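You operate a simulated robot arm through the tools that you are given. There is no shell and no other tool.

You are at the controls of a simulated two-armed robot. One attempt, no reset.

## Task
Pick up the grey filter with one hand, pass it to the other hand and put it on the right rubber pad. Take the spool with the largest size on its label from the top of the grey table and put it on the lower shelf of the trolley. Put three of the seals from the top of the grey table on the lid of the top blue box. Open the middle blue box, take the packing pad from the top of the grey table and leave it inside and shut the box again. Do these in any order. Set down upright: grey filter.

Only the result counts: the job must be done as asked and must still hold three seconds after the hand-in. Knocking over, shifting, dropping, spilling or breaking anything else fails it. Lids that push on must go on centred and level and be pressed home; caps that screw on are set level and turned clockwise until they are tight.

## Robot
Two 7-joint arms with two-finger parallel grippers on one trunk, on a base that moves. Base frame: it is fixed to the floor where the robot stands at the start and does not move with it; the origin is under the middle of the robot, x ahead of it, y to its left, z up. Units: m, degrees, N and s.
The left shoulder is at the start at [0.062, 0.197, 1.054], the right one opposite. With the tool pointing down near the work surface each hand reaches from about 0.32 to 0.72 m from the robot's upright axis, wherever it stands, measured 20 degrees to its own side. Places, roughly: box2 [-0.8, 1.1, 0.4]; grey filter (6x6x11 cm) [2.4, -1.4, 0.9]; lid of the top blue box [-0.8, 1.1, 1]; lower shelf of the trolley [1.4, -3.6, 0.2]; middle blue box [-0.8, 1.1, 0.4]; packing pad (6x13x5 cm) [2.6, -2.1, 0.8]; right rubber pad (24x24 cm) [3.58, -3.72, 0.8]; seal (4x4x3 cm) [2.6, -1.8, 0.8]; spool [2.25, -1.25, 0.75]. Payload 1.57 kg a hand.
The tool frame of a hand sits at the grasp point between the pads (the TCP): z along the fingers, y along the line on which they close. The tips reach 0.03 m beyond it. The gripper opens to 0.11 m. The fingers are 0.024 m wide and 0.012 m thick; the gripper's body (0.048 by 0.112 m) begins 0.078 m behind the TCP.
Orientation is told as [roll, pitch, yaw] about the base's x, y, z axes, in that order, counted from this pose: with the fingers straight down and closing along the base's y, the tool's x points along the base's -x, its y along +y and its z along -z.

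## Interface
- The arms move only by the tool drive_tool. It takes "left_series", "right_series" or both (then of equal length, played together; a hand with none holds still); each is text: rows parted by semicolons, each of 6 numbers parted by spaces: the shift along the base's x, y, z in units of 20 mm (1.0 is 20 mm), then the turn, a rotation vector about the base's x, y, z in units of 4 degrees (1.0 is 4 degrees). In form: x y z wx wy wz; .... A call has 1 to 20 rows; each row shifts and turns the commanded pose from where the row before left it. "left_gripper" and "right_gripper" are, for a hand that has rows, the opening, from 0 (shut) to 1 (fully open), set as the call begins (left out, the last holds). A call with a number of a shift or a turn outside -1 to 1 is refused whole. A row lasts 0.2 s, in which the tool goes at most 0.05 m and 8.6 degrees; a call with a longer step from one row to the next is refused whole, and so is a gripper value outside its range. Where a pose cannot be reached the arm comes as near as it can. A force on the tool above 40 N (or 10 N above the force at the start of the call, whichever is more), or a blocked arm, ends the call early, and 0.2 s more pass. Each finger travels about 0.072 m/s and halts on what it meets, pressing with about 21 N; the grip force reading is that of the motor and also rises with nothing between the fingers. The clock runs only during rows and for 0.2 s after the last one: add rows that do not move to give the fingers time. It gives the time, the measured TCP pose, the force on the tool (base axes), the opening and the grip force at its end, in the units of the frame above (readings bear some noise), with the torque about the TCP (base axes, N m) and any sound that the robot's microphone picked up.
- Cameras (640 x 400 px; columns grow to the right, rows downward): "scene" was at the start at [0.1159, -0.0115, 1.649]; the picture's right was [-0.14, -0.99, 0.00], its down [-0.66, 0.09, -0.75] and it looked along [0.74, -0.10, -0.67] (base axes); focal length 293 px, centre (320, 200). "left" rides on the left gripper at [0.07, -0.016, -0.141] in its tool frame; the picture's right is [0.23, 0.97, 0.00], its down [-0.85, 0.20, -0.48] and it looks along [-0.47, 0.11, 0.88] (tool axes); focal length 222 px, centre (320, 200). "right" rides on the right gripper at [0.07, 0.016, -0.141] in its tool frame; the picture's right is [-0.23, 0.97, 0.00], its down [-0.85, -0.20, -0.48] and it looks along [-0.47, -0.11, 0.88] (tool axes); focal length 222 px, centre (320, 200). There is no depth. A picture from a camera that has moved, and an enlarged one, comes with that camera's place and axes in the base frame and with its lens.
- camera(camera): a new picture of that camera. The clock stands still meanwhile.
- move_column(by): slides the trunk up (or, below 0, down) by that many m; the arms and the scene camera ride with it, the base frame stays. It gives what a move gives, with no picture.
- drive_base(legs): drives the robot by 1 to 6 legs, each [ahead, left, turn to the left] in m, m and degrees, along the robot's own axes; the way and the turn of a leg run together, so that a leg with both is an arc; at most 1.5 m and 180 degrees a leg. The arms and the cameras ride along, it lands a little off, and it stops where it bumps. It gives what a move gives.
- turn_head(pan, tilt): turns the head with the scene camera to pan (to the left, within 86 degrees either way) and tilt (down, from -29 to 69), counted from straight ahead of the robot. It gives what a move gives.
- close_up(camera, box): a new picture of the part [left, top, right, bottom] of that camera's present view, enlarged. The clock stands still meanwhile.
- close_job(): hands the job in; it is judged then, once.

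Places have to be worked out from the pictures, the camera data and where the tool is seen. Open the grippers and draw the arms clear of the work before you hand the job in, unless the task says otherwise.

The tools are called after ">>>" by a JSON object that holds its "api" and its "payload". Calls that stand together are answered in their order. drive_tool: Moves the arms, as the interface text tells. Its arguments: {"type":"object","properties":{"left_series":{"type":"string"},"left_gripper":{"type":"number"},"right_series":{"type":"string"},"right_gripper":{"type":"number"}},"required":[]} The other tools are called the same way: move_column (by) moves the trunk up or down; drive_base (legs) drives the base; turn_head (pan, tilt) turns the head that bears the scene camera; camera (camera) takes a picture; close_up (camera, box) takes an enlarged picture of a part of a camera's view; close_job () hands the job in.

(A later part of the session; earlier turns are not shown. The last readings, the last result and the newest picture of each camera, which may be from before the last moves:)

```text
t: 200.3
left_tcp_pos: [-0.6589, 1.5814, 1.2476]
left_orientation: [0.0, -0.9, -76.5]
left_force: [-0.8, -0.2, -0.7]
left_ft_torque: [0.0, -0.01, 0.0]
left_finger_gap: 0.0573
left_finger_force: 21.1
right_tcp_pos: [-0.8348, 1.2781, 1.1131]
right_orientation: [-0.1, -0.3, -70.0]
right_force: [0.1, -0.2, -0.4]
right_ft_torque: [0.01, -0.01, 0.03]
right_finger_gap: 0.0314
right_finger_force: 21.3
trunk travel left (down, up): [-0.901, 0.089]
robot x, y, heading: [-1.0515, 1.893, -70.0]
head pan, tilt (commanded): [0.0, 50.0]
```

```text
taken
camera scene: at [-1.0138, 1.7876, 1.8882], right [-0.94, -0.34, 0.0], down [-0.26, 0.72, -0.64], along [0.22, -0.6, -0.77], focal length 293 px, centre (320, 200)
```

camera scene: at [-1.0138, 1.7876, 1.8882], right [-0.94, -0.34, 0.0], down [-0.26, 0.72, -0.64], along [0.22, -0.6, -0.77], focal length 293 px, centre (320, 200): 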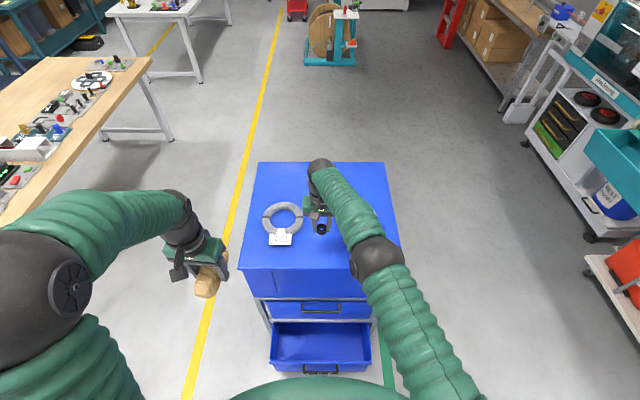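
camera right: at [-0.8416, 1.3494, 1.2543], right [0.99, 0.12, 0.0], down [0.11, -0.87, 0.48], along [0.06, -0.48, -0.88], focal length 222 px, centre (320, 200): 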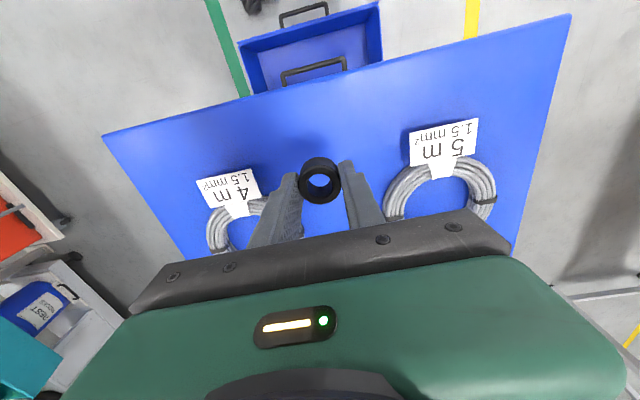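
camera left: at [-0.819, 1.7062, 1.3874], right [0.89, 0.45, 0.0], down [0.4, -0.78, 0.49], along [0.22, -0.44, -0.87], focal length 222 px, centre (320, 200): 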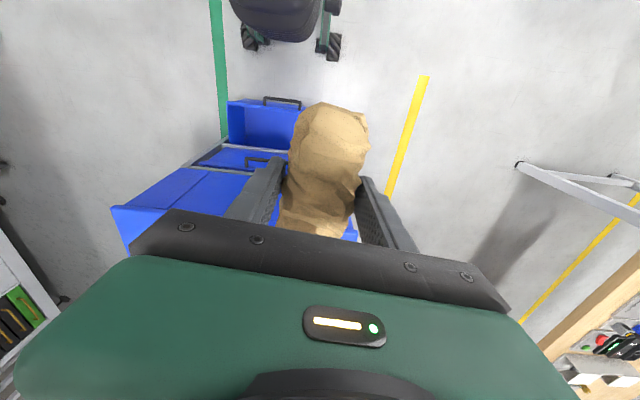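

The seal hovers over a clear spot between the coil tags. I'll lower it to just above the lid.

>>> {"api": "drive_tool", "payload": {"right_series": "0 0 -0.8 0 0 0; 0 0 -0.8 0 0 0; 0 0 -0.8 0 0 0; 0 0 -0.5 0 0 0; 0 0 0 0 0 0"}}

>>> {"api": "camera", "payload": {"camera": "right"}}

```text
t: 201.5
left_tcp_pos: [-0.6593, 1.5804, 1.2467]
left_orientation: [0.0, -0.8, -76.5]
left_force: [0.1, 0.4, -0.2]
left_ft_torque: [-0.01, -0.01, 0.0]
left_finger_gap: 0.057
left_finger_force: 20.8
right_tcp_pos: [-0.8353, 1.28, 1.0572]
right_orientation: [-0.2, -0.4, -69.9]
right_force: [-0.3, 0.0, -0.3]
right_ft_torque: [-0.02, 0.01, -0.03]
right_finger_gap: 0.0316
right_finger_force: 20.7
right hand out of reach, approached as far as the arm can: row 3
trunk travel left (down, up): [-0.901, 0.089]
robot x, y, heading: [-1.0522, 1.8903, -70.1]
head pan, tilt (commanded): [0.0, 50.0]
```

```text
taken
camera right: at [-0.8432, 1.3508, 1.1964], right [0.99, 0.12, 0.0], down [0.11, -0.87, 0.48], along [0.06, -0.48, -0.87], focal length 222 px, centre (320, 200)
```

right: 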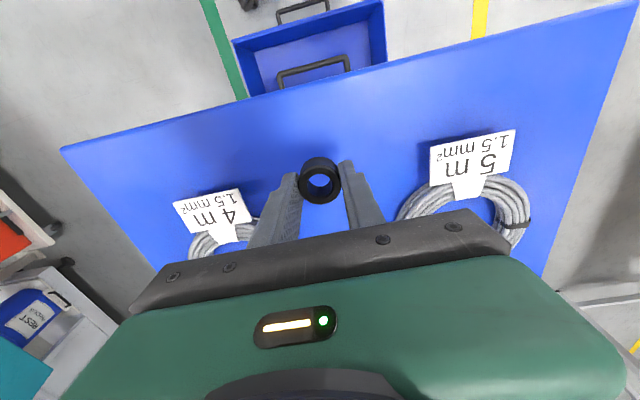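

The arm is at its reach limit here, so I'll lift the hand 10 cm, lower the trunk 10 cm and continue by hand.

>>> {"api": "drive_tool", "payload": {"right_series": "0 0 1 0 0 0; 0 0 1 0 0 0; 0 0 1 0 0 0; 0 0 1 0 0 0; 0 0 1 0 0 0; 0 0 0 0 0 0"}}

>>> {"api": "move_column", "payload": {"by": -0.1}}

>>> {"api": "drive_tool", "payload": {"right_series": "0 0 -0.5 0 0 0; 0 0 -0.3 0 0 0; 0 0 0 0 0 0"}}

```text
t: 202.9
left_tcp_pos: [-0.6602, 1.5809, 1.2474]
left_orientation: [0.0, -0.8, -76.4]
left_force: [0.5, -0.4, 0.2]
left_ft_torque: [0.01, -0.01, 0.03]
left_finger_gap: 0.0569
left_finger_force: 20.8
right_tcp_pos: [-0.8345, 1.2792, 1.1563]
right_orientation: [-0.2, -0.5, -70.0]
right_force: [-1.1, 0.1, -0.5]
right_ft_torque: [-0.02, 0.0, 0.04]
right_finger_gap: 0.0317
right_finger_force: 20.7
trunk travel left (down, up): [-0.901, 0.089]
robot x, y, heading: [-1.0488, 1.8944, -69.9]
head pan, tilt (commanded): [0.0, 50.0]
```

```text
t: 204.2
left_tcp_pos: [-0.6609, 1.5811, 1.1477]
left_orientation: [0.0, -0.9, -76.4]
left_force: [-0.4, 0.3, -0.5]
left_ft_torque: [0.0, 0.02, 0.0]
left_finger_gap: 0.0573
left_finger_force: 21.5
right_tcp_pos: [-0.836, 1.2794, 1.0574]
right_orientation: [-0.3, -0.4, -69.9]
right_force: [0.2, -0.4, -0.1]
right_ft_torque: [-0.02, -0.01, 0.02]
right_finger_gap: 0.0313
right_finger_force: 21.0
trunk travel left (down, up): [-0.801, 0.189]
robot x, y, heading: [-1.0544, 1.8907, -70.0]
head pan, tilt (commanded): [0.0, 50.0]
```

```text
t: 205.1
left_tcp_pos: [-0.66, 1.5817, 1.1474]
left_orientation: [0.1, -0.9, -76.5]
left_force: [0.2, 0.7, -0.9]
left_ft_torque: [0.01, 0.0, 0.01]
left_finger_gap: 0.0572
left_finger_force: 21.2
right_tcp_pos: [-0.8366, 1.28, 1.0412]
right_orientation: [-0.2, -0.4, -69.8]
right_force: [0.0, -0.1, 0.2]
right_ft_torque: [0.02, 0.01, 0.02]
right_finger_gap: 0.0316
right_finger_force: 20.8
trunk travel left (down, up): [-0.801, 0.189]
robot x, y, heading: [-1.0539, 1.8945, -69.9]
head pan, tilt (commanded): [0.0, 50.0]
```

Still no contact at TCP z=1.041. I'll go down in 4 mm steps, checking force each time.

>>> {"api": "drive_tool", "payload": {"right_series": "0 0 -0.2 0 0 0; 0 0 0 0 0 0"}}

>>> {"api": "camera", "payload": {"camera": "right"}}

```text
t: 205.7
left_tcp_pos: [-0.6596, 1.5811, 1.1471]
left_orientation: [0.0, -0.8, -76.5]
left_force: [0.2, 0.3, -0.2]
left_ft_torque: [0.0, 0.01, 0.0]
left_finger_gap: 0.0573
left_finger_force: 21.1
right_tcp_pos: [-0.8349, 1.2793, 1.0363]
right_orientation: [-0.2, -0.4, -69.9]
right_force: [0.4, -0.6, -0.5]
right_ft_torque: [-0.01, 0.01, 0.0]
right_finger_gap: 0.0315
right_finger_force: 20.5
trunk travel left (down, up): [-0.801, 0.189]
robot x, y, heading: [-1.0538, 1.893, -69.7]
head pan, tilt (commanded): [0.0, 50.0]
```

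```text
taken
camera right: at [-0.8437, 1.3502, 1.1757], right [0.99, 0.12, 0.0], down [0.11, -0.87, 0.48], along [0.06, -0.48, -0.87], focal length 222 px, centre (320, 200)
```

right: 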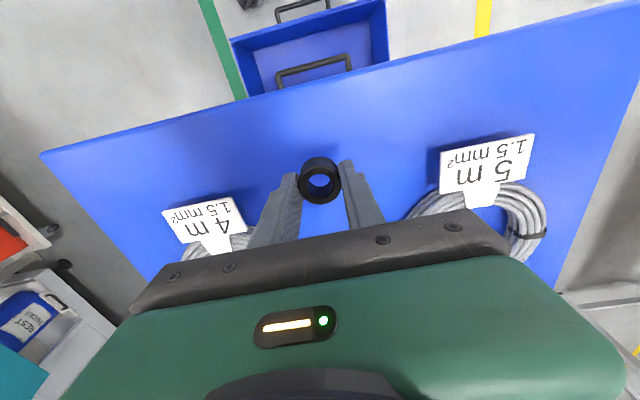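

No contact yet; the lid seems slightly lower than 1.0. I'll continue downward in small steps.

>>> {"api": "drive_tool", "payload": {"right_series": "0 0 -0.2 0 0 0; 0 0 0 0 0 0"}}

>>> {"api": "drive_tool", "payload": {"right_series": "0 0 -0.2 0 0 0; 0 0 0 0 0 0"}}

```text
t: 206.2
left_tcp_pos: [-0.6593, 1.5814, 1.1471]
left_orientation: [0.0, -0.8, -76.5]
left_force: [1.2, -0.6, -0.3]
left_ft_torque: [-0.03, 0.01, -0.01]
left_finger_gap: 0.0571
left_finger_force: 21.1
right_tcp_pos: [-0.8361, 1.2798, 1.0312]
right_orientation: [-0.3, -0.3, -69.9]
right_force: [0.0, 0.5, 0.1]
right_ft_torque: [0.0, -0.02, 0.01]
right_finger_gap: 0.0313
right_finger_force: 21.0
trunk travel left (down, up): [-0.801, 0.189]
robot x, y, heading: [-1.0511, 1.89, -70.0]
head pan, tilt (commanded): [0.0, 50.0]
```

```text
t: 206.8
left_tcp_pos: [-0.6593, 1.5809, 1.147]
left_orientation: [0.0, -0.8, -76.6]
left_force: [-0.5, -0.2, 0.5]
left_ft_torque: [0.0, 0.0, 0.01]
left_finger_gap: 0.0571
left_finger_force: 20.7
right_tcp_pos: [-0.8358, 1.2794, 1.0275]
right_orientation: [-0.3, -0.3, -69.9]
right_force: [-0.1, 0.3, -0.2]
right_ft_torque: [-0.01, 0.01, 0.02]
right_finger_gap: 0.0318
right_finger_force: 21.2
trunk travel left (down, up): [-0.801, 0.189]
robot x, y, heading: [-1.0516, 1.8941, -69.8]
head pan, tilt (commanded): [0.0, 50.0]
```

No contact at 1.0275; continuing in 3–4 mm steps.

>>> {"api": "drive_tool", "payload": {"right_series": "0 0 -0.2 0 0 0; 0 0 0 0 0 0"}}

>>> {"api": "drive_tool", "payload": {"right_series": "0 0 -0.15 0 0 0; 0 0 0 0 0 0"}}

>>> {"api": "camera", "payload": {"camera": "right"}}

```text
t: 207.4
left_tcp_pos: [-0.659, 1.5806, 1.1468]
left_orientation: [0.1, -0.8, -76.5]
left_force: [0.0, 0.8, -0.7]
left_ft_torque: [0.0, -0.02, -0.01]
left_finger_gap: 0.0572
left_finger_force: 21.2
right_tcp_pos: [-0.8364, 1.2781, 1.0231]
right_orientation: [-0.2, -0.3, -69.8]
right_force: [1.0, 0.0, -0.7]
right_ft_torque: [0.02, -0.02, 0.01]
right_finger_gap: 0.0318
right_finger_force: 21.6
trunk travel left (down, up): [-0.801, 0.189]
robot x, y, heading: [-1.0551, 1.8929, -69.9]
head pan, tilt (commanded): [0.0, 50.0]
```

```text
t: 208.1
left_tcp_pos: [-0.6588, 1.5804, 1.1467]
left_orientation: [0.0, -0.9, -76.4]
left_force: [-0.7, 0.2, 0.2]
left_ft_torque: [0.01, 0.0, 0.0]
left_finger_gap: 0.0572
left_finger_force: 21.0
right_tcp_pos: [-0.8351, 1.2776, 1.0209]
right_orientation: [-0.2, -0.3, -69.9]
right_force: [0.1, 0.7, -0.1]
right_ft_torque: [0.01, 0.0, -0.04]
right_finger_gap: 0.0315
right_finger_force: 21.0
trunk travel left (down, up): [-0.801, 0.189]
robot x, y, heading: [-1.0514, 1.8919, -69.9]
head pan, tilt (commanded): [0.0, 50.0]
```

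```text
taken
camera right: at [-0.8434, 1.3497, 1.1607], right [0.99, 0.12, 0.0], down [0.11, -0.87, 0.48], along [0.06, -0.48, -0.87], focal length 222 px, centre (320, 200)
```

right: 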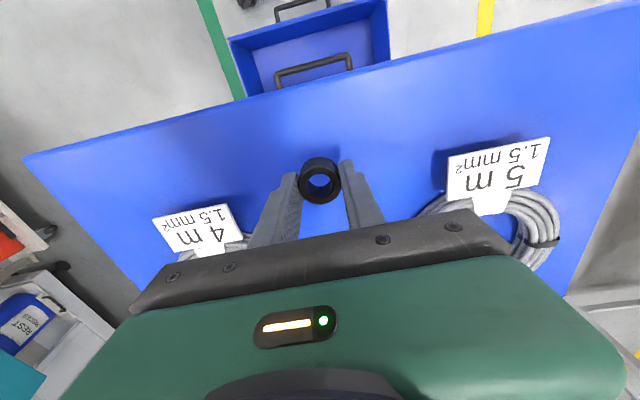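

From the lid's front edge geometry I now estimate the lid at z≈0.95. I'll lower 16 mm and then keep stepping.

>>> {"api": "drive_tool", "payload": {"right_series": "0 0 -0.3 0 0 0; 0 0 -0.3 0 0 0; 0 0 -0.2 0 0 0; 0 0 0 0 0 0"}}

>>> {"api": "drive_tool", "payload": {"right_series": "0 0 -0.2 0 0 0; 0 0 0 0 0 0"}}

>>> {"api": "camera", "payload": {"camera": "right"}}

```text
t: 209.1
left_tcp_pos: [-0.6593, 1.5806, 1.1462]
left_orientation: [-0.1, -0.8, -76.4]
left_force: [0.3, 0.7, -0.3]
left_ft_torque: [0.01, 0.01, 0.0]
left_finger_gap: 0.0572
left_finger_force: 21.6
right_tcp_pos: [-0.8342, 1.2793, 1.0056]
right_orientation: [-0.2, -0.4, -69.9]
right_force: [0.2, 0.0, -0.6]
right_ft_torque: [-0.01, 0.02, -0.01]
right_finger_gap: 0.0313
right_finger_force: 20.7
trunk travel left (down, up): [-0.801, 0.189]
robot x, y, heading: [-1.0539, 1.8967, -70.1]
head pan, tilt (commanded): [0.0, 50.0]
```

```text
t: 209.7
left_tcp_pos: [-0.6593, 1.5819, 1.1465]
left_orientation: [0.0, -0.9, -76.5]
left_force: [0.1, 0.3, 0.0]
left_ft_torque: [0.0, -0.03, 0.01]
left_finger_gap: 0.0572
left_finger_force: 20.8
right_tcp_pos: [-0.8345, 1.2802, 1.0019]
right_orientation: [-0.2, -0.4, -69.8]
right_force: [0.2, -1.0, 0.6]
right_ft_torque: [0.0, -0.01, -0.01]
right_finger_gap: 0.0316
right_finger_force: 21.4
trunk travel left (down, up): [-0.801, 0.189]
robot x, y, heading: [-1.0543, 1.8911, -69.9]
head pan, tilt (commanded): [0.0, 50.0]
```

```text
taken
camera right: at [-0.8417, 1.3507, 1.1416], right [0.99, 0.12, 0.0], down [0.11, -0.87, 0.48], along [0.06, -0.48, -0.87], focal length 222 px, centre (320, 200)
```

right: 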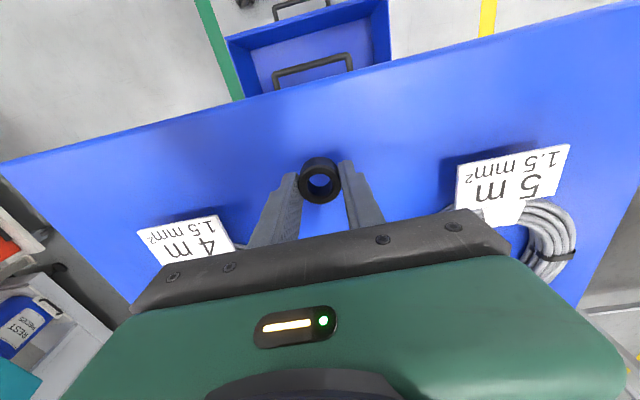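

Still free. I'll go another 16 mm in small increments and check.

>>> {"api": "drive_tool", "payload": {"right_series": "0 0 -0.25 0 0 0; 0 0 -0.25 0 0 0; 0 0 -0.25 0 0 0; 0 0 0 0 0 0"}}

>>> {"api": "drive_tool", "payload": {"right_series": "0 0 -0.2 0 0 0; 0 0 0 0 0 0"}}

```text
t: 210.7
left_tcp_pos: [-0.6595, 1.5818, 1.1469]
left_orientation: [0.0, -0.8, -76.5]
left_force: [0.3, 0.3, -0.4]
left_ft_torque: [-0.02, 0.02, -0.01]
left_finger_gap: 0.0572
left_finger_force: 21.4
right_tcp_pos: [-0.8339, 1.2793, 0.9872]
right_orientation: [-0.1, -0.2, -69.9]
right_force: [0.2, -0.5, 0.1]
right_ft_torque: [0.0, 0.01, 0.02]
right_finger_gap: 0.0314
right_finger_force: 20.9
trunk travel left (down, up): [-0.801, 0.189]
robot x, y, heading: [-1.0544, 1.8903, -70.1]
head pan, tilt (commanded): [0.0, 50.0]
```

```text
t: 211.2
left_tcp_pos: [-0.659, 1.5814, 1.1467]
left_orientation: [-0.1, -0.8, -76.4]
left_force: [-0.3, -0.9, -0.7]
left_ft_torque: [-0.01, 0.03, 0.01]
left_finger_gap: 0.0568
left_finger_force: 20.4
right_tcp_pos: [-0.836, 1.2802, 0.9825]
right_orientation: [-0.2, -0.4, -69.9]
right_force: [0.4, 0.6, -1.0]
right_ft_torque: [-0.02, 0.04, 0.03]
right_finger_gap: 0.0315
right_finger_force: 20.6
trunk travel left (down, up): [-0.801, 0.189]
robot x, y, heading: [-1.0558, 1.8907, -70.0]
head pan, tilt (commanded): [0.0, 50.0]
```

Still no contact at 0.9825; continue.

>>> {"api": "drive_tool", "payload": {"right_series": "0 0 -0.2 0 0 0; 0 0 0 0 0 0"}}

>>> {"api": "drive_tool", "payload": {"right_series": "0 0 -0.2 0 0 0; 0 0 0 0 0 0"}}

>>> {"api": "camera", "payload": {"camera": "right"}}

>>> {"api": "close_up", "payload": {"camera": "scene", "box": [240, 150, 400, 290]}}

```text
t: 211.8
left_tcp_pos: [-0.659, 1.5825, 1.1481]
left_orientation: [0.1, -0.9, -76.5]
left_force: [-0.1, -0.3, -0.2]
left_ft_torque: [0.01, 0.02, -0.01]
left_finger_gap: 0.0573
left_finger_force: 20.5
right_tcp_pos: [-0.8341, 1.2797, 0.9815]
right_orientation: [-0.1, -0.7, -69.9]
right_force: [0.9, -4.5, 15.8]
right_ft_torque: [0.05, -0.02, 0.03]
right_finger_gap: 0.0314
right_finger_force: 20.6
trunk travel left (down, up): [-0.801, 0.189]
robot x, y, heading: [-1.0546, 1.8925, -70.0]
head pan, tilt (commanded): [0.0, 50.0]
```

```text
t: 212.6
left_tcp_pos: [-0.6607, 1.5828, 1.1475]
left_orientation: [0.0, -0.9, -76.5]
left_force: [-0.8, -0.1, -0.4]
left_ft_torque: [0.0, -0.02, -0.03]
left_finger_gap: 0.0571
left_finger_force: 20.5
right_tcp_pos: [-0.8342, 1.2789, 0.9802]
right_orientation: [-0.1, -1.0, -70.0]
right_force: [-4.7, 6.4, 11.3]
right_ft_torque: [0.26, 0.19, -0.01]
right_finger_gap: 0.0315
right_finger_force: 21.1
trunk travel left (down, up): [-0.801, 0.189]
robot x, y, heading: [-1.0543, 1.8923, -70.0]
head pan, tilt (commanded): [0.0, 50.0]
stopped in row 2 (right hand): the force on the tool passed its limit at 41 N (the readings are from after the stop); the commanded pose is now the measured one
```

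```text
taken
camera right: at [-0.8433, 1.3521, 1.1197], right [0.99, 0.12, 0.0], down [0.1, -0.86, 0.49], along [0.06, -0.49, -0.87], focal length 222 px, centre (320, 200)
```

right: 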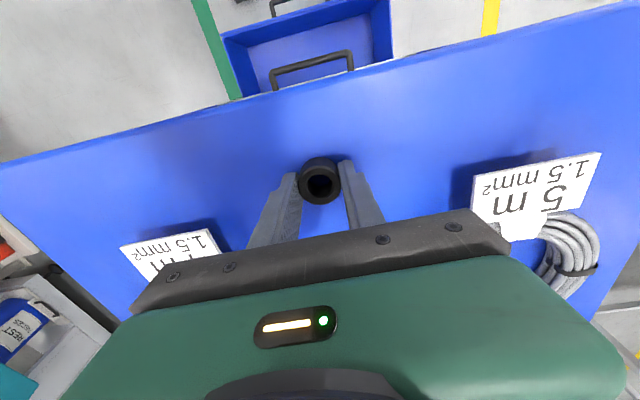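

```text
2.86 times, centred on (320, 220) of scene
camera zoom: at [-1.0168, 1.7931, 1.7882], right [-0.94, -0.34, 0.0], down [-0.26, 0.72, -0.64], along [0.22, -0.6, -0.77], focal length 836 px, centre (320, 143)
```

zoom: 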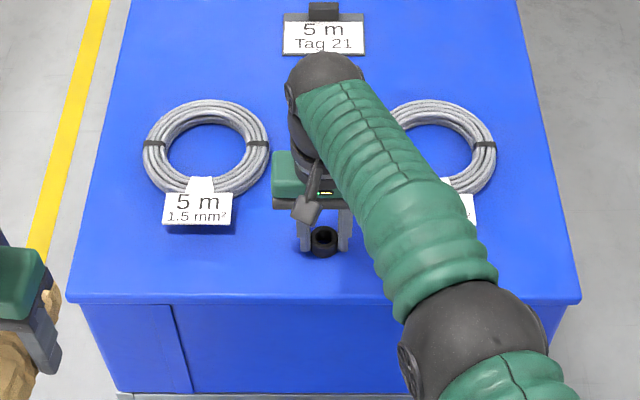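

Contact: the seal rests on the lid (lid z≈0.95). I'll ease up 1.5 mm, open the right gripper partway and rise straight up.

>>> {"api": "drive_tool", "payload": {"right_series": "0 0 0.07 0 0 0; 0 0 0 0 0 0"}}

>>> {"api": "drive_tool", "payload": {"right_series": "0 0 0 0 0 0; 0 0 0 0 0 0; 0 0 0 0 0 0; 0 0 0 0 0 0; 0 0 0.5 0 0 0; 0 0 1 0 0 0; 0 0 1 0 0 0; 0 0 1 0 0 0; 0 0 1 0 0 0; 0 0 1 0 0 0; 0 0 1 0 0 0", "right_gripper": 0.62}}

>>> {"api": "camera", "payload": {"camera": "right"}}

```text
t: 213.2
left_tcp_pos: [-0.6603, 1.5821, 1.1471]
left_orientation: [0.0, -0.8, -76.5]
left_force: [-0.3, 0.8, -1.0]
left_ft_torque: [0.05, 0.0, 0.03]
left_finger_gap: 0.0574
left_finger_force: 21.3
right_tcp_pos: [-0.8329, 1.2783, 0.9801]
right_orientation: [-0.1, -0.9, -69.9]
right_force: [-2.1, 3.8, 5.2]
right_ft_torque: [0.1, 0.03, 0.03]
right_finger_gap: 0.0317
right_finger_force: 20.3
trunk travel left (down, up): [-0.801, 0.189]
robot x, y, heading: [-1.0518, 1.8887, -69.8]
head pan, tilt (commanded): [0.0, 50.0]
```

```text
t: 215.6
left_tcp_pos: [-0.659, 1.5816, 1.1474]
left_orientation: [0.0, -0.8, -76.5]
left_force: [0.2, 0.1, -0.5]
left_ft_torque: [0.04, -0.05, 0.02]
left_finger_gap: 0.0572
left_finger_force: 21.2
right_tcp_pos: [-0.8354, 1.2781, 1.1089]
right_orientation: [-0.2, -0.8, -69.9]
right_force: [-0.2, 0.3, -0.8]
right_ft_torque: [0.01, 0.0, 0.02]
right_finger_gap: 0.0679
right_finger_force: 0.0
trunk travel left (down, up): [-0.801, 0.189]
robot x, y, heading: [-1.0548, 1.8957, -70.0]
head pan, tilt (commanded): [0.0, 50.0]
```

```text
taken
camera right: at [-0.8428, 1.3503, 1.2485], right [0.99, 0.12, 0.0], down [0.1, -0.86, 0.49], along [0.06, -0.49, -0.87], focal length 222 px, centre (320, 200)
```

right: 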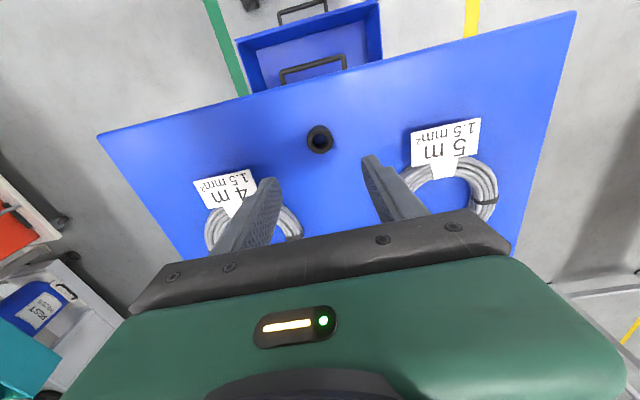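

The black seal sits on the lid. Next I'll draw the right hand back in front of me and the left hand (with the pad) further out, then turn the right hand so its fingers can clamp the horizontal handle bar.

>>> {"api": "drive_tool", "payload": {"right_series": "-0.94 0.65 0 0 0 0; -0.94 0.65 0 0 0 0; -0.94 0.65 0 0 0 0; -0.94 0.65 0 0 0 0; -0.94 0.65 0 0 0 0; -0.94 0.65 0 0 0 0; -0.94 0.65 0 0 0 0; -0.94 0.65 0 0 0 0; -0.94 0.65 0 0 0 0; -0.94 0.65 0 0 0 0; -0.94 0.65 0 0 0 0; 0 0 0 0 0 0", "left_series": "0.94 0.34 0 0 0 0; 0.94 0.34 0 0 0 0; 0.94 0.34 0 0 0 0; 0.94 0.34 0 0 0 0; 0.94 0.34 0 0 0 0; 0 0 0 0 0 0; 0 0 0 0 0 0; 0 0 0 0 0 0; 0 0 0 0 0 0; 0 0 0 0 0 0; 0 0 0 0 0 0; 0 0 0 0 0 0", "right_gripper": 0.6}}

>>> {"api": "drive_tool", "payload": {"right_series": "0 0 0 0 0 1; 0 0 0 0 0 1; 0 0 0 0 0 1; 0 0 0 0 0 1; 0 0 0 0 0 1; 0 0 0 0 0 1; 0 0 0 0 0 1; 0 0 0 0 0 1; 0 0 0 0 0 1; 0 0 0 0 0 1; 0 0 0 0 0 1; 0 0 0 0 0 1; 0 0 0 0 0 1; 0 0 0 0 0 1; 0 0 0 0 0 1; 0 0 0 0 0 1; 0 0 0 0 0 1; 0 0 0 0 0 1; 0 0 0 0 0 1; 0 0 0 0 0 1"}}

>>> {"api": "camera", "payload": {"camera": "scene"}}

```text
t: 218.2
left_tcp_pos: [-0.5646, 1.6129, 1.1464]
left_orientation: [0.0, -0.8, -76.5]
left_force: [-0.2, 0.4, -0.3]
left_ft_torque: [0.01, 0.02, -0.02]
left_finger_gap: 0.0572
left_finger_force: 21.4
right_tcp_pos: [-1.0438, 1.4193, 1.1103]
right_orientation: [-0.1, -0.8, -69.9]
right_force: [0.3, -0.2, 0.1]
right_ft_torque: [-0.03, 0.02, 0.03]
right_finger_gap: 0.0662
right_finger_force: 0.0
trunk travel left (down, up): [-0.801, 0.189]
robot x, y, heading: [-1.0549, 1.8896, -69.7]
head pan, tilt (commanded): [0.0, 50.0]
```

```text
t: 222.4
left_tcp_pos: [-0.5646, 1.6126, 1.1466]
left_orientation: [-0.1, -0.9, -76.5]
left_force: [0.2, 0.2, -0.4]
left_ft_torque: [-0.01, 0.02, 0.0]
left_finger_gap: 0.0572
left_finger_force: 21.4
right_tcp_pos: [-1.0407, 1.4208, 1.1108]
right_orientation: [0.1, -0.7, 10.3]
right_force: [-0.4, 0.3, -0.5]
right_ft_torque: [-0.01, 0.01, 0.01]
right_finger_gap: 0.0663
right_finger_force: 0.0
trunk travel left (down, up): [-0.801, 0.189]
robot x, y, heading: [-1.0542, 1.8938, -69.9]
head pan, tilt (commanded): [0.0, 50.0]
```

```text
taken
camera scene: at [-1.015, 1.7883, 1.7882], right [-0.94, -0.34, 0.0], down [-0.26, 0.72, -0.64], along [0.22, -0.6, -0.77], focal length 293 px, centre (320, 200)
```

scene: 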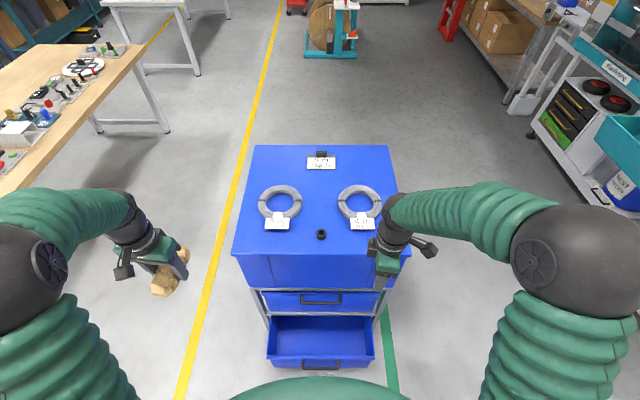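

The yaw worked. I'll finish it to 90° and then pitch the right hand forward to 45°.

>>> {"api": "drive_tool", "payload": {"right_series": "0 0 0 0 0 0.8; 0 0 0 0 0 0.8; 0 0 0 0 0 0.8; 0 0 0 -0.88 -0.32 0; 0 0 0 -0.88 -0.32 0; 0 0 0 -0.88 -0.32 0; 0 0 0 -0.88 -0.32 0; 0 0 0 -0.88 -0.32 0; 0 0 0 -0.88 -0.32 0; 0 0 0 -0.88 -0.32 0; 0 0 0 -0.88 -0.32 0; 0 0 0 -0.88 -0.32 0; 0 0 0 -0.88 -0.32 0; 0 0 0 -0.88 -0.32 0; 0 0 0 -0.88 -0.32 0; 0 0 0 0 0 0"}}

>>> {"api": "camera", "payload": {"camera": "scene"}}

>>> {"api": "camera", "payload": {"camera": "right"}}

```text
t: 225.7
left_tcp_pos: [-0.5659, 1.6151, 1.1469]
left_orientation: [0.0, -1.0, -76.5]
left_force: [0.6, 0.2, 1.3]
left_ft_torque: [-0.03, -0.01, 0.0]
left_finger_gap: 0.0572
left_finger_force: 21.0
right_tcp_pos: [-1.02, 1.3831, 1.154]
right_orientation: [-50.1, -7.9, 18.3]
right_force: [0.2, 0.0, 0.6]
right_ft_torque: [-0.02, -0.01, -0.03]
right_finger_gap: 0.0659
right_finger_force: 0.1
right hand out of reach, approached as far as the arm can: row 13, 14, 15
trunk travel left (down, up): [-0.801, 0.189]
robot x, y, heading: [-1.0554, 1.8937, -69.9]
head pan, tilt (commanded): [0.0, 50.0]
stopped in row 16 (right hand): the arm was blocked; the commanded pose is now the measured one
```

```text
taken
camera scene: at [-1.0145, 1.7892, 1.7888], right [-0.94, -0.34, 0.0], down [-0.26, 0.72, -0.64], along [0.22, -0.6, -0.77], focal length 293 px, centre (320, 200)
```

scene: 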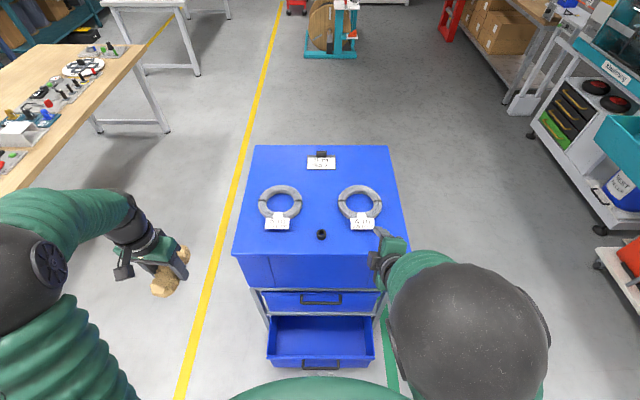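

```text
taken
camera right: at [-1.1316, 1.4703, 1.2209], right [0.12, 0.7, -0.71], down [0.67, 0.47, 0.57], along [0.73, -0.54, -0.41], focal length 222 px, centre (320, 200)
```

right: 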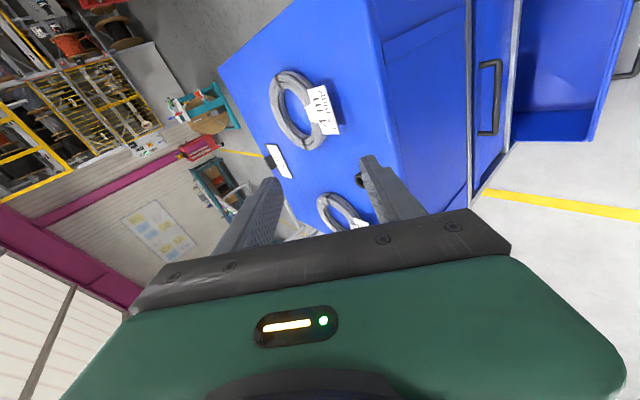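

The hand is pitched ~40° but near the arm's inner limit, so I'll back the base 12 cm and lower the trunk 35 cm to give the arm a better posture for the handle (≈z 0.6).

>>> {"api": "drive_base", "payload": {"legs": [[-0.12, 0, 0]]}}

>>> {"api": "move_column", "payload": {"by": -0.35}}

>>> {"api": "turn_head", "payload": {"pan": 0, "tilt": 45}}

>>> {"api": "camera", "payload": {"camera": "scene"}}

>>> {"api": "camera", "payload": {"camera": "right"}}

```text
t: 227.0
left_tcp_pos: [-0.6034, 1.72, 1.1452]
left_orientation: [-0.1, -0.6, -76.5]
left_force: [-0.2, 0.0, 0.1]
left_ft_torque: [0.01, 0.03, 0.01]
left_finger_gap: 0.0572
left_finger_force: 21.0
right_tcp_pos: [-1.0556, 1.4913, 1.1514]
right_orientation: [-49.9, -7.8, 18.6]
right_force: [-0.5, -0.5, 0.3]
right_ft_torque: [0.0, -0.02, 0.07]
right_finger_gap: 0.066
right_finger_force: 0.2
trunk travel left (down, up): [-0.801, 0.189]
robot x, y, heading: [-1.0903, 2.0037, -70.2]
head pan, tilt (commanded): [0.0, 50.0]
```

```text
t: 228.7
left_tcp_pos: [-0.606, 1.7252, 0.9897]
left_orientation: [0.0, -1.0, -76.5]
left_force: [0.4, -1.0, -0.1]
left_ft_torque: [0.01, -0.01, -0.01]
left_finger_gap: 0.0574
left_finger_force: 21.4
right_tcp_pos: [-1.0436, 1.4885, 1.0392]
right_orientation: [-54.9, -14.7, 18.8]
right_force: [0.7, 0.1, 1.2]
right_ft_torque: [0.04, 0.01, -0.03]
right_finger_gap: 0.066
right_finger_force: 0.1
trunk travel left (down, up): [-0.648, 0.342]
robot x, y, heading: [-1.0928, 2.001, -70.1]
head pan, tilt (commanded): [0.0, 50.0]
stopped: the arm was blocked; the commanded pose is now the measured one
```

```text
t: 229.3
left_tcp_pos: [-0.6066, 1.7269, 0.9943]
left_orientation: [0.0, -1.0, -76.5]
left_force: [0.6, -0.3, -0.2]
left_ft_torque: [0.03, -0.01, 0.01]
left_finger_gap: 0.0572
left_finger_force: 20.7
right_tcp_pos: [-1.0436, 1.4895, 1.0428]
right_orientation: [-54.8, -14.7, 19.1]
right_force: [0.5, 0.1, 0.0]
right_ft_torque: [0.01, -0.02, -0.01]
right_finger_gap: 0.0661
right_finger_force: 0.0
trunk travel left (down, up): [-0.648, 0.342]
robot x, y, heading: [-1.0937, 1.9998, -69.9]
head pan, tilt (commanded): [0.0, 45.0]
```

```text
taken
camera scene: at [-1.0535, 1.8948, 1.6416], right [-0.94, -0.34, 0.0], down [-0.24, 0.67, -0.71], along [0.24, -0.66, -0.71], focal length 293 px, centre (320, 200)
```

scene: 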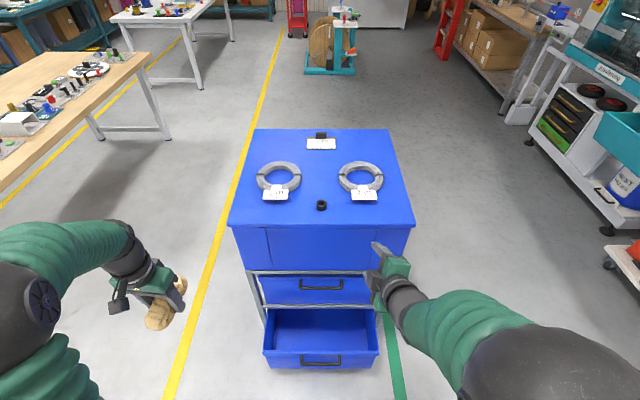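

```text
taken
camera right: at [-1.1636, 1.5796, 1.0903], right [0.22, 0.67, -0.71], down [0.59, 0.49, 0.64], along [0.78, -0.56, -0.28], focal length 222 px, centre (320, 200)
```

right: 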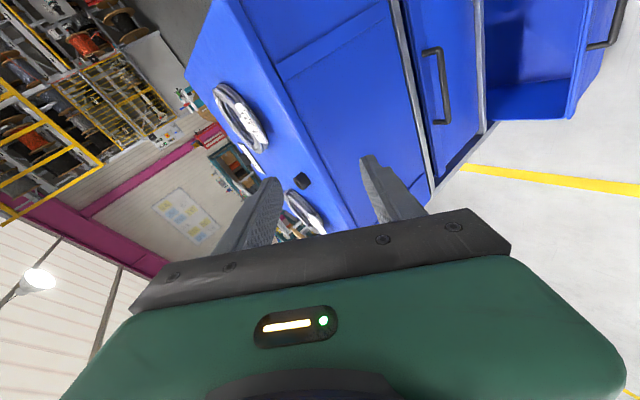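

The right arm got blocked — probably its elbow is touching my own body. I'll look down at the right arm to see its posture.

>>> {"api": "turn_head", "payload": {"pan": -45, "tilt": 65}}

>>> {"api": "camera", "payload": {"camera": "scene"}}

```text
t: 230.4
left_tcp_pos: [-0.6067, 1.7269, 0.9937]
left_orientation: [0.0, -1.0, -76.5]
left_force: [0.1, -0.6, -1.0]
left_ft_torque: [0.05, -0.02, 0.0]
left_finger_gap: 0.0572
left_finger_force: 21.3
right_tcp_pos: [-1.0422, 1.4903, 1.0432]
right_orientation: [-54.9, -14.6, 19.0]
right_force: [-0.2, -0.2, 0.5]
right_ft_torque: [0.0, 0.04, -0.04]
right_finger_gap: 0.0658
right_finger_force: 0.0
trunk travel left (down, up): [-0.648, 0.342]
robot x, y, heading: [-1.0941, 2.0003, -70.1]
head pan, tilt (commanded): [-45.0, 65.0]
```

```text
taken
camera scene: at [-1.1071, 1.9164, 1.617], right [-0.91, 0.42, 0.0], down [0.38, 0.82, -0.42], along [-0.18, -0.38, -0.91], focal length 293 px, centre (320, 200)
```

scene: 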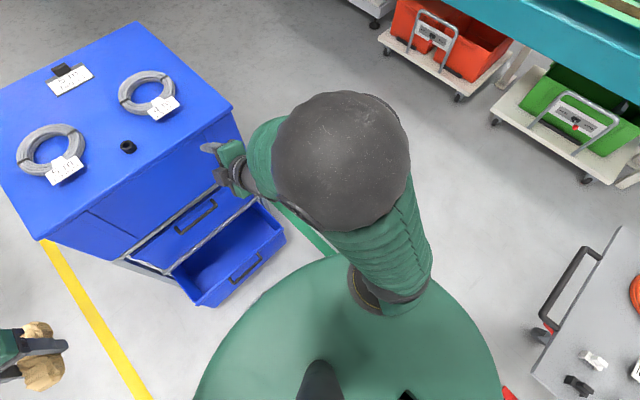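

The elbow is up and the wrist is simply at a joint limit with this twist. I'll bring the right hand back to vertical and try the opposite twist (-90°) for the handle grip.

>>> {"api": "drive_tool", "payload": {"right_series": "0 0 0 0.877 0.487 0; 0 0 0 0.877 0.487 0; 0 0 0 0.877 0.487 0; 0 0 0 0.877 0.487 0; 0 0 0 0.877 0.487 0; 0 0 0 0.877 0.487 0; 0 0 0 0.877 0.487 0; 0 0 0 0.877 0.487 0; 0 0 0 0.877 0.487 0; 0 0 0 0.877 0.487 0; 0 0 0 0.877 0.487 0; 0 0 0 0.877 0.487 0; 0 0 0 0.877 0.487 0; 0 0 0 0.877 0.487 0; 0 0 0 0 0 0"}}

>>> {"api": "drive_tool", "payload": {"right_series": "0 0 0 0 0 -1; 0 0 0 0 0 -1; 0 0 0 0 0 -1; 0 0 0 0 0 -1; 0 0 0 0 0 -1; 0 0 0 0 0 -1; 0 0 0 0 0 -1; 0 0 0 0 0 -1; 0 0 0 0 0 -1; 0 0 0 0 0 -1; 0 0 0 0 0 -1; 0 0 0 0 0 -1; 0 0 0 0 0 -1; 0 0 0 0 0 -1; 0 0 0 0 0 -1; 0 0 0 0 0 -1; 0 0 0 0 0 -1; 0 0 0 0 0 -1; 0 0 0 0 0 -1; 0 0 0 0 0 -1"}}

>>> {"api": "drive_tool", "payload": {"right_series": "0 0 0 0 0 -1; 0 0 0 0 0 -1; 0 0 0 0 0 -1; 0 0 0 0 0 -1; 0 0 0 0 0 -1; 0 0 0 0 0 -1; 0 0 0 0 0 -1; 0 0 0 0 0 -1; 0 0 0 0 0 -1; 0 0 0 0 0 -1; 0 0 0 0 0 -1; 0 0 0 0 0 -1; 0 0 0 0 0 -1; 0 0 0 0 0 -1; 0 0 0 0 0 -1; 0 0 0 0 0 -1; 0 0 0 0 0 -1; 0 0 0 0 0 -1; 0 0 0 0 0 -1; 0 0 0 0 0 -1"}}

```text
t: 233.6
left_tcp_pos: [-0.6062, 1.7273, 0.9938]
left_orientation: [0.0, -1.0, -76.5]
left_force: [-0.4, 0.2, 0.4]
left_ft_torque: [0.0, 0.01, 0.04]
left_finger_gap: 0.057
left_finger_force: 21.4
right_tcp_pos: [-1.0435, 1.4932, 1.0395]
right_orientation: [0.1, 0.1, 11.3]
right_force: [-0.2, 0.1, -0.2]
right_ft_torque: [0.03, 0.01, 0.0]
right_finger_gap: 0.0658
right_finger_force: 0.1
right hand out of reach, approached as far as the arm can: row 5
trunk travel left (down, up): [-0.648, 0.342]
robot x, y, heading: [-1.0945, 2.0007, -69.8]
head pan, tilt (commanded): [-45.0, 65.0]
```

```text
t: 237.8
left_tcp_pos: [-0.6071, 1.7267, 0.9944]
left_orientation: [0.0, -1.0, -76.5]
left_force: [0.4, 0.4, 0.6]
left_ft_torque: [-0.03, 0.03, 0.03]
left_finger_gap: 0.0573
left_finger_force: 20.7
right_tcp_pos: [-1.0446, 1.4924, 1.0399]
right_orientation: [0.0, 0.0, -68.9]
right_force: [0.4, -0.2, 0.3]
right_ft_torque: [0.0, 0.0, 0.05]
right_finger_gap: 0.0661
right_finger_force: 0.0
trunk travel left (down, up): [-0.648, 0.342]
robot x, y, heading: [-1.0963, 2.0051, -69.9]
head pan, tilt (commanded): [-45.0, 65.0]
```

```text
t: 242.0
left_tcp_pos: [-0.6071, 1.727, 0.9937]
left_orientation: [0.0, -1.0, -76.5]
left_force: [0.2, 0.1, -0.7]
left_ft_torque: [-0.01, -0.03, -0.02]
left_finger_gap: 0.0572
left_finger_force: 20.6
right_tcp_pos: [-1.0427, 1.4917, 1.0375]
right_orientation: [-0.1, -0.1, -148.8]
right_force: [0.7, 0.2, 0.7]
right_ft_torque: [-0.03, -0.01, 0.0]
right_finger_gap: 0.066
right_finger_force: 0.0
trunk travel left (down, up): [-0.648, 0.342]
robot x, y, heading: [-1.0953, 2.0044, -69.8]
head pan, tilt (commanded): [-45.0, 65.0]
```

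The -90° twist reaches. Now I'll pitch forward 45° while extending the hand ~8 cm forward.

>>> {"api": "drive_tool", "payload": {"right_series": "0 0 0 0 0 -0.9; 0 0 0 0 0 -0.9; 0 0 0 0 0 -0.9; 0.11 -0.31 0 -0.88 -0.32 0; 0.11 -0.31 0 -0.88 -0.32 0; 0.11 -0.31 0 -0.88 -0.32 0; 0.11 -0.31 0 -0.88 -0.32 0; 0.11 -0.31 0 -0.88 -0.32 0; 0.11 -0.31 0 -0.88 -0.32 0; 0.11 -0.31 0 -0.88 -0.32 0; 0.11 -0.31 0 -0.88 -0.32 0; 0.11 -0.31 0 -0.88 -0.32 0; 0.11 -0.31 0 -0.88 -0.32 0; 0.11 -0.31 0 -0.88 -0.32 0; 0.11 -0.31 0 -0.88 -0.32 0; 0 0 0 0 0 0"}}

>>> {"api": "camera", "payload": {"camera": "scene"}}

>>> {"api": "camera", "payload": {"camera": "right"}}

```text
t: 245.4
left_tcp_pos: [-0.6068, 1.7276, 0.9937]
left_orientation: [-0.1, -0.9, -76.6]
left_force: [-0.5, -0.8, 0.3]
left_ft_torque: [0.02, 0.0, -0.02]
left_finger_gap: 0.0572
left_finger_force: 21.1
right_tcp_pos: [-1.019, 1.4175, 1.0389]
right_orientation: [45.0, -0.5, -159.8]
right_force: [0.1, -0.1, -0.3]
right_ft_torque: [0.0, 0.01, 0.0]
right_finger_gap: 0.0657
right_finger_force: 0.2
trunk travel left (down, up): [-0.648, 0.342]
robot x, y, heading: [-1.0921, 2.0051, -69.9]
head pan, tilt (commanded): [-45.0, 65.0]
```

```text
taken
camera scene: at [-1.107, 1.9163, 1.6169], right [-0.91, 0.42, 0.0], down [0.38, 0.82, -0.42], along [-0.18, -0.38, -0.91], focal length 293 px, centre (320, 200)
```

scene: 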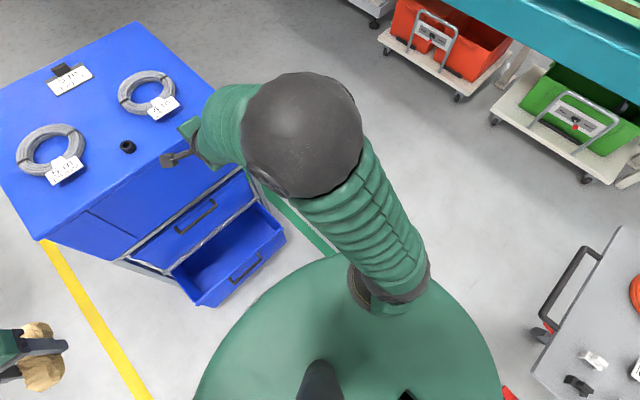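

```text
taken
camera right: at [-0.9818, 1.5234, 1.1494], right [0.03, -0.72, 0.69], down [-0.97, 0.15, 0.2], along [-0.25, -0.67, -0.69], focal length 222 px, centre (320, 200)
```

right: 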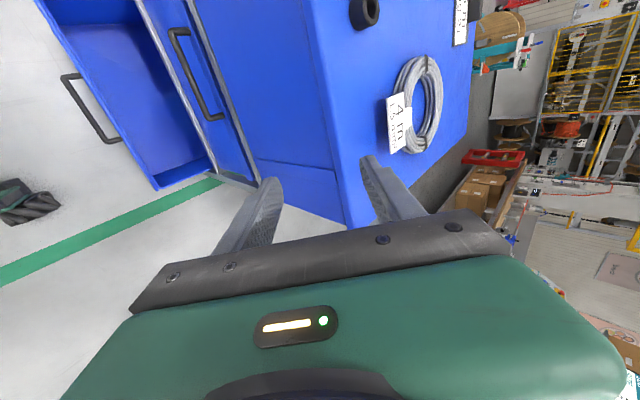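

The hand now points 45° forward-down with the jaws closing in the vertical plane. I'll lower the trunk 30 cm and look again to locate the handle precisely.

>>> {"api": "move_column", "payload": {"by": -0.3}}

>>> {"api": "turn_head", "payload": {"pan": 0, "tilt": 45}}

>>> {"api": "camera", "payload": {"camera": "scene"}}

>>> {"api": "camera", "payload": {"camera": "right"}}

>>> {"api": "close_up", "payload": {"camera": "scene", "box": [220, 200, 420, 330]}}

```text
t: 248.4
left_tcp_pos: [-0.6068, 1.7278, 0.6936]
left_orientation: [0.0, -1.0, -76.5]
left_force: [-0.3, -0.1, -0.2]
left_ft_torque: [-0.04, -0.03, 0.0]
left_finger_gap: 0.0572
left_finger_force: 21.5
right_tcp_pos: [-1.0197, 1.4178, 0.738]
right_orientation: [45.0, -0.3, -159.7]
right_force: [0.6, -0.6, -0.7]
right_ft_torque: [0.04, 0.02, 0.0]
right_finger_gap: 0.066
right_finger_force: 0.0
trunk travel left (down, up): [-0.348, 0.642]
robot x, y, heading: [-1.0939, 1.999, -70.0]
head pan, tilt (commanded): [-45.0, 65.0]
```

```text
t: 249.6
left_tcp_pos: [-0.6071, 1.7276, 0.6951]
left_orientation: [0.0, -1.0, -76.5]
left_force: [0.1, 0.1, 0.2]
left_ft_torque: [0.01, -0.02, 0.04]
left_finger_gap: 0.0573
left_finger_force: 20.9
right_tcp_pos: [-1.0192, 1.4163, 0.7383]
right_orientation: [44.9, -0.5, -159.9]
right_force: [-0.1, 0.1, -0.9]
right_ft_torque: [0.0, -0.01, 0.01]
right_finger_gap: 0.0663
right_finger_force: 0.1
trunk travel left (down, up): [-0.348, 0.642]
robot x, y, heading: [-1.0942, 2.0009, -70.2]
head pan, tilt (commanded): [0.0, 45.0]
```

```text
taken
camera scene: at [-1.0539, 1.8952, 1.3418], right [-0.94, -0.34, 0.0], down [-0.24, 0.67, -0.71], along [0.24, -0.66, -0.71], focal length 293 px, centre (320, 200)
```

scene: 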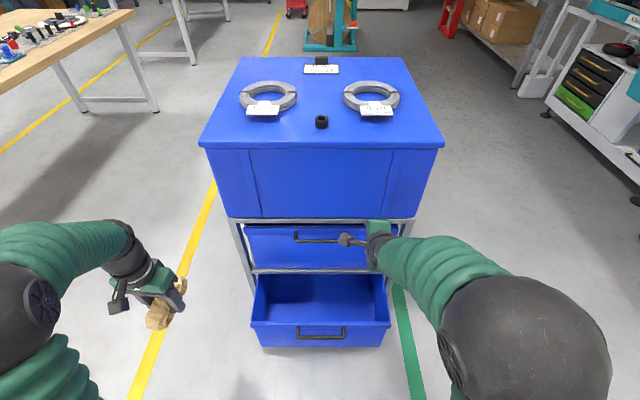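

```text
taken
camera right: at [-0.982, 1.5235, 0.8494], right [0.03, -0.72, 0.69], down [-0.97, 0.15, 0.2], along [-0.25, -0.67, -0.69], focal length 222 px, centre (320, 200)
```

right: 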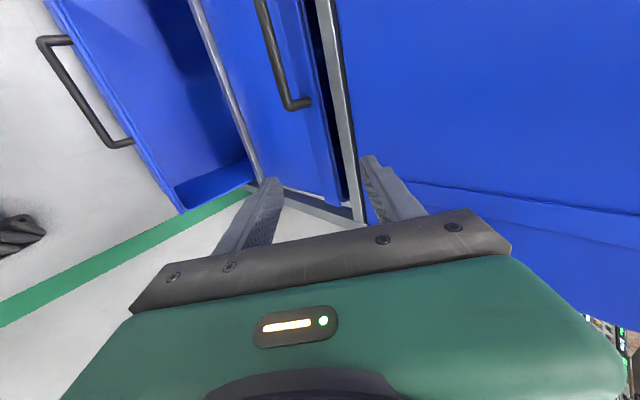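

```text
3.08 times, centred on (320, 265) of scene
camera zoom: at [-1.0539, 1.8952, 1.3418], right [-0.94, -0.34, 0.0], down [-0.24, 0.67, -0.71], along [0.24, -0.66, -0.71], focal length 900 px, centre (320, 0)
```

zoom: 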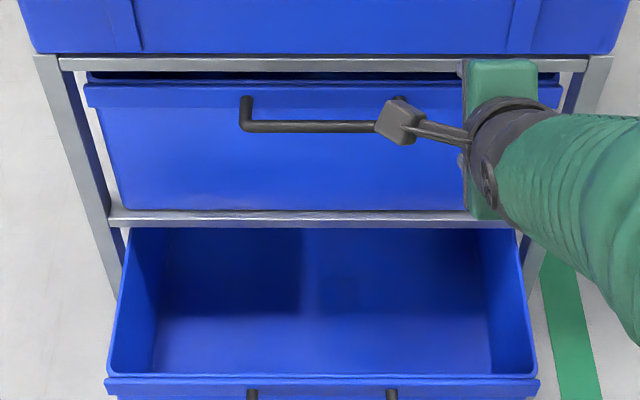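

Triangulating both views, the handle bar is at about u=-1.591, v=-0.344, z=0.600, standing ~37 mm off the drawer face. I'll move the right hand to a pre-grasp 7 cm short of it along the tool axis with the jaws opened to ~36 mm.

>>> {"api": "drive_tool", "payload": {"right_series": "0.8425 0.051 -0.555 0 0 0; 0.8425 0.051 -0.555 0 0 0; 0.8425 0.051 -0.555 0 0 0; 0.8425 0.051 -0.555 0 0 0; 0.8425 0.051 -0.555 0 0 0; 0.8425 0.051 -0.555 0 0 0; 0.8425 0.051 -0.555 0 0 0; 0.8425 0.051 -0.555 0 0 0; 0 0 0 0 0 0", "right_gripper": 0.33}}

>>> {"api": "camera", "payload": {"camera": "right"}}

>>> {"api": "close_up", "payload": {"camera": "scene", "box": [220, 200, 420, 330]}}

```text
t: 250.7
left_tcp_pos: [-0.6072, 1.7284, 0.6952]
left_orientation: [0.0, -1.2, -76.5]
left_force: [-0.7, 0.6, -0.8]
left_ft_torque: [-0.02, -0.05, 0.01]
left_finger_gap: 0.0571
left_finger_force: 20.6
right_tcp_pos: [-0.9788, 1.3826, 0.7736]
right_orientation: [52.0, 5.6, -165.1]
right_force: [0.9, 0.2, 0.5]
right_ft_torque: [0.0, -0.03, 0.01]
right_finger_gap: 0.0366
right_finger_force: 0.0
trunk travel left (down, up): [-0.348, 0.642]
robot x, y, heading: [-1.0949, 2.0069, -69.9]
head pan, tilt (commanded): [0.0, 45.0]
stopped in row 5 (right hand): the arm was blocked; the commanded pose is now the measured one
```

```text
taken
camera right: at [-0.946, 1.4949, 0.8793], right [-0.14, -0.66, 0.74], down [-0.96, 0.26, 0.05], along [-0.23, -0.71, -0.67], focal length 222 px, centre (320, 200)
```

right: 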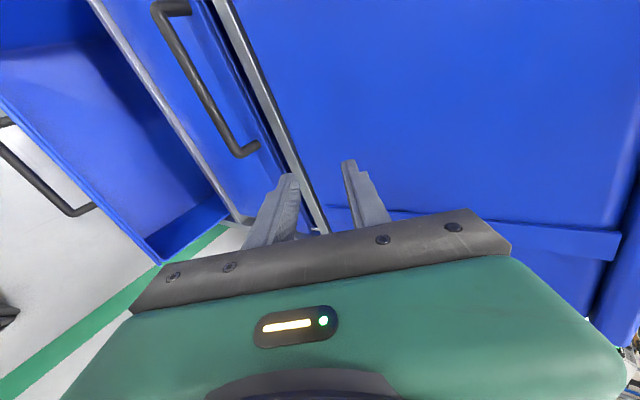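

```text
3.08 times, centred on (320, 265) of scene
camera zoom: at [-1.0539, 1.8951, 1.3419], right [-0.94, -0.34, 0.0], down [-0.24, 0.67, -0.71], along [0.24, -0.66, -0.71], focal length 900 px, centre (320, 0)
```

zoom: 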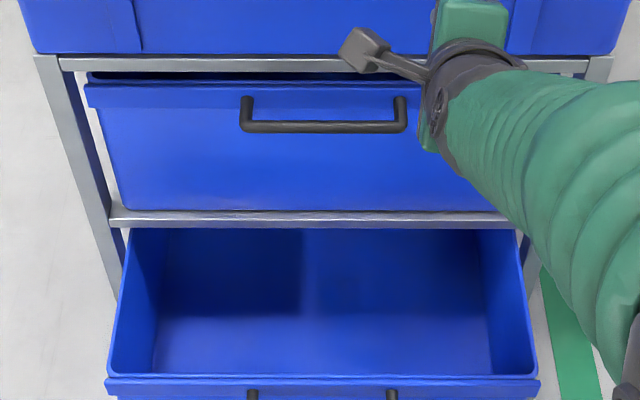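

The arm was blocked and drifted upward instead of down-left. Let me look at its posture from the head before trying something else.

>>> {"api": "turn_head", "payload": {"pan": -40, "tilt": 55}}

>>> {"api": "camera", "payload": {"camera": "scene"}}

>>> {"api": "camera", "payload": {"camera": "left"}}

```text
t: 251.7
left_tcp_pos: [-0.6073, 1.7283, 0.6941]
left_orientation: [0.0, -1.1, -76.5]
left_force: [-0.2, 0.0, -0.7]
left_ft_torque: [0.01, 0.0, 0.0]
left_finger_gap: 0.0574
left_finger_force: 21.2
right_tcp_pos: [-0.9756, 1.3834, 0.7733]
right_orientation: [52.0, 5.7, -164.7]
right_force: [0.1, 0.4, -0.1]
right_ft_torque: [0.01, 0.02, 0.01]
right_finger_gap: 0.0361
right_finger_force: 0.0
trunk travel left (down, up): [-0.348, 0.642]
robot x, y, heading: [-1.0958, 2.0006, -70.2]
head pan, tilt (commanded): [-40.0, 55.0]
```

```text
taken
camera scene: at [-1.1062, 1.9038, 1.328], right [-0.94, 0.34, 0.0], down [0.28, 0.77, -0.57], along [-0.2, -0.54, -0.82], focal length 293 px, centre (320, 200)
```

scene: 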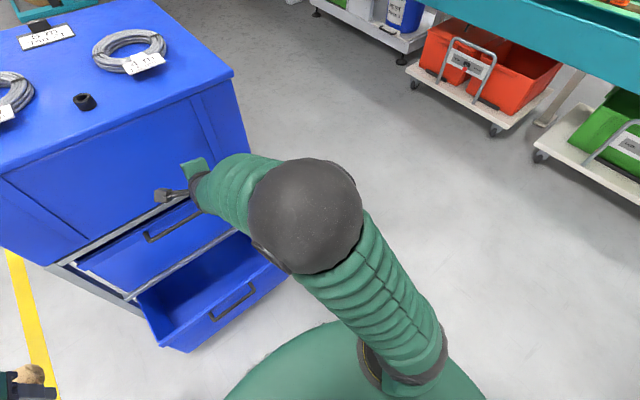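

```text
taken
camera left: at [-0.6398, 1.795, 0.8353], right [0.89, 0.45, 0.0], down [0.39, -0.78, 0.49], along [0.22, -0.44, -0.87], focal length 222 px, centre (320, 200)
```

left: 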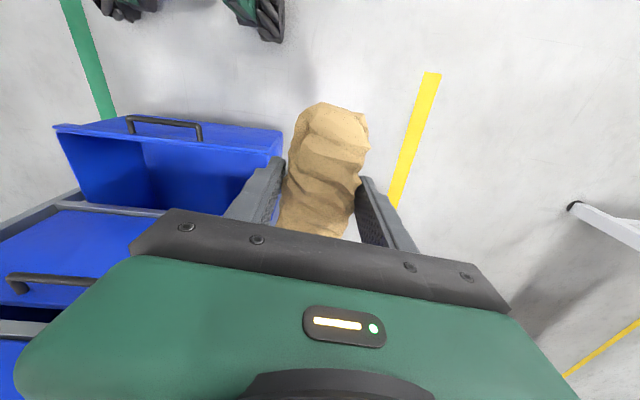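

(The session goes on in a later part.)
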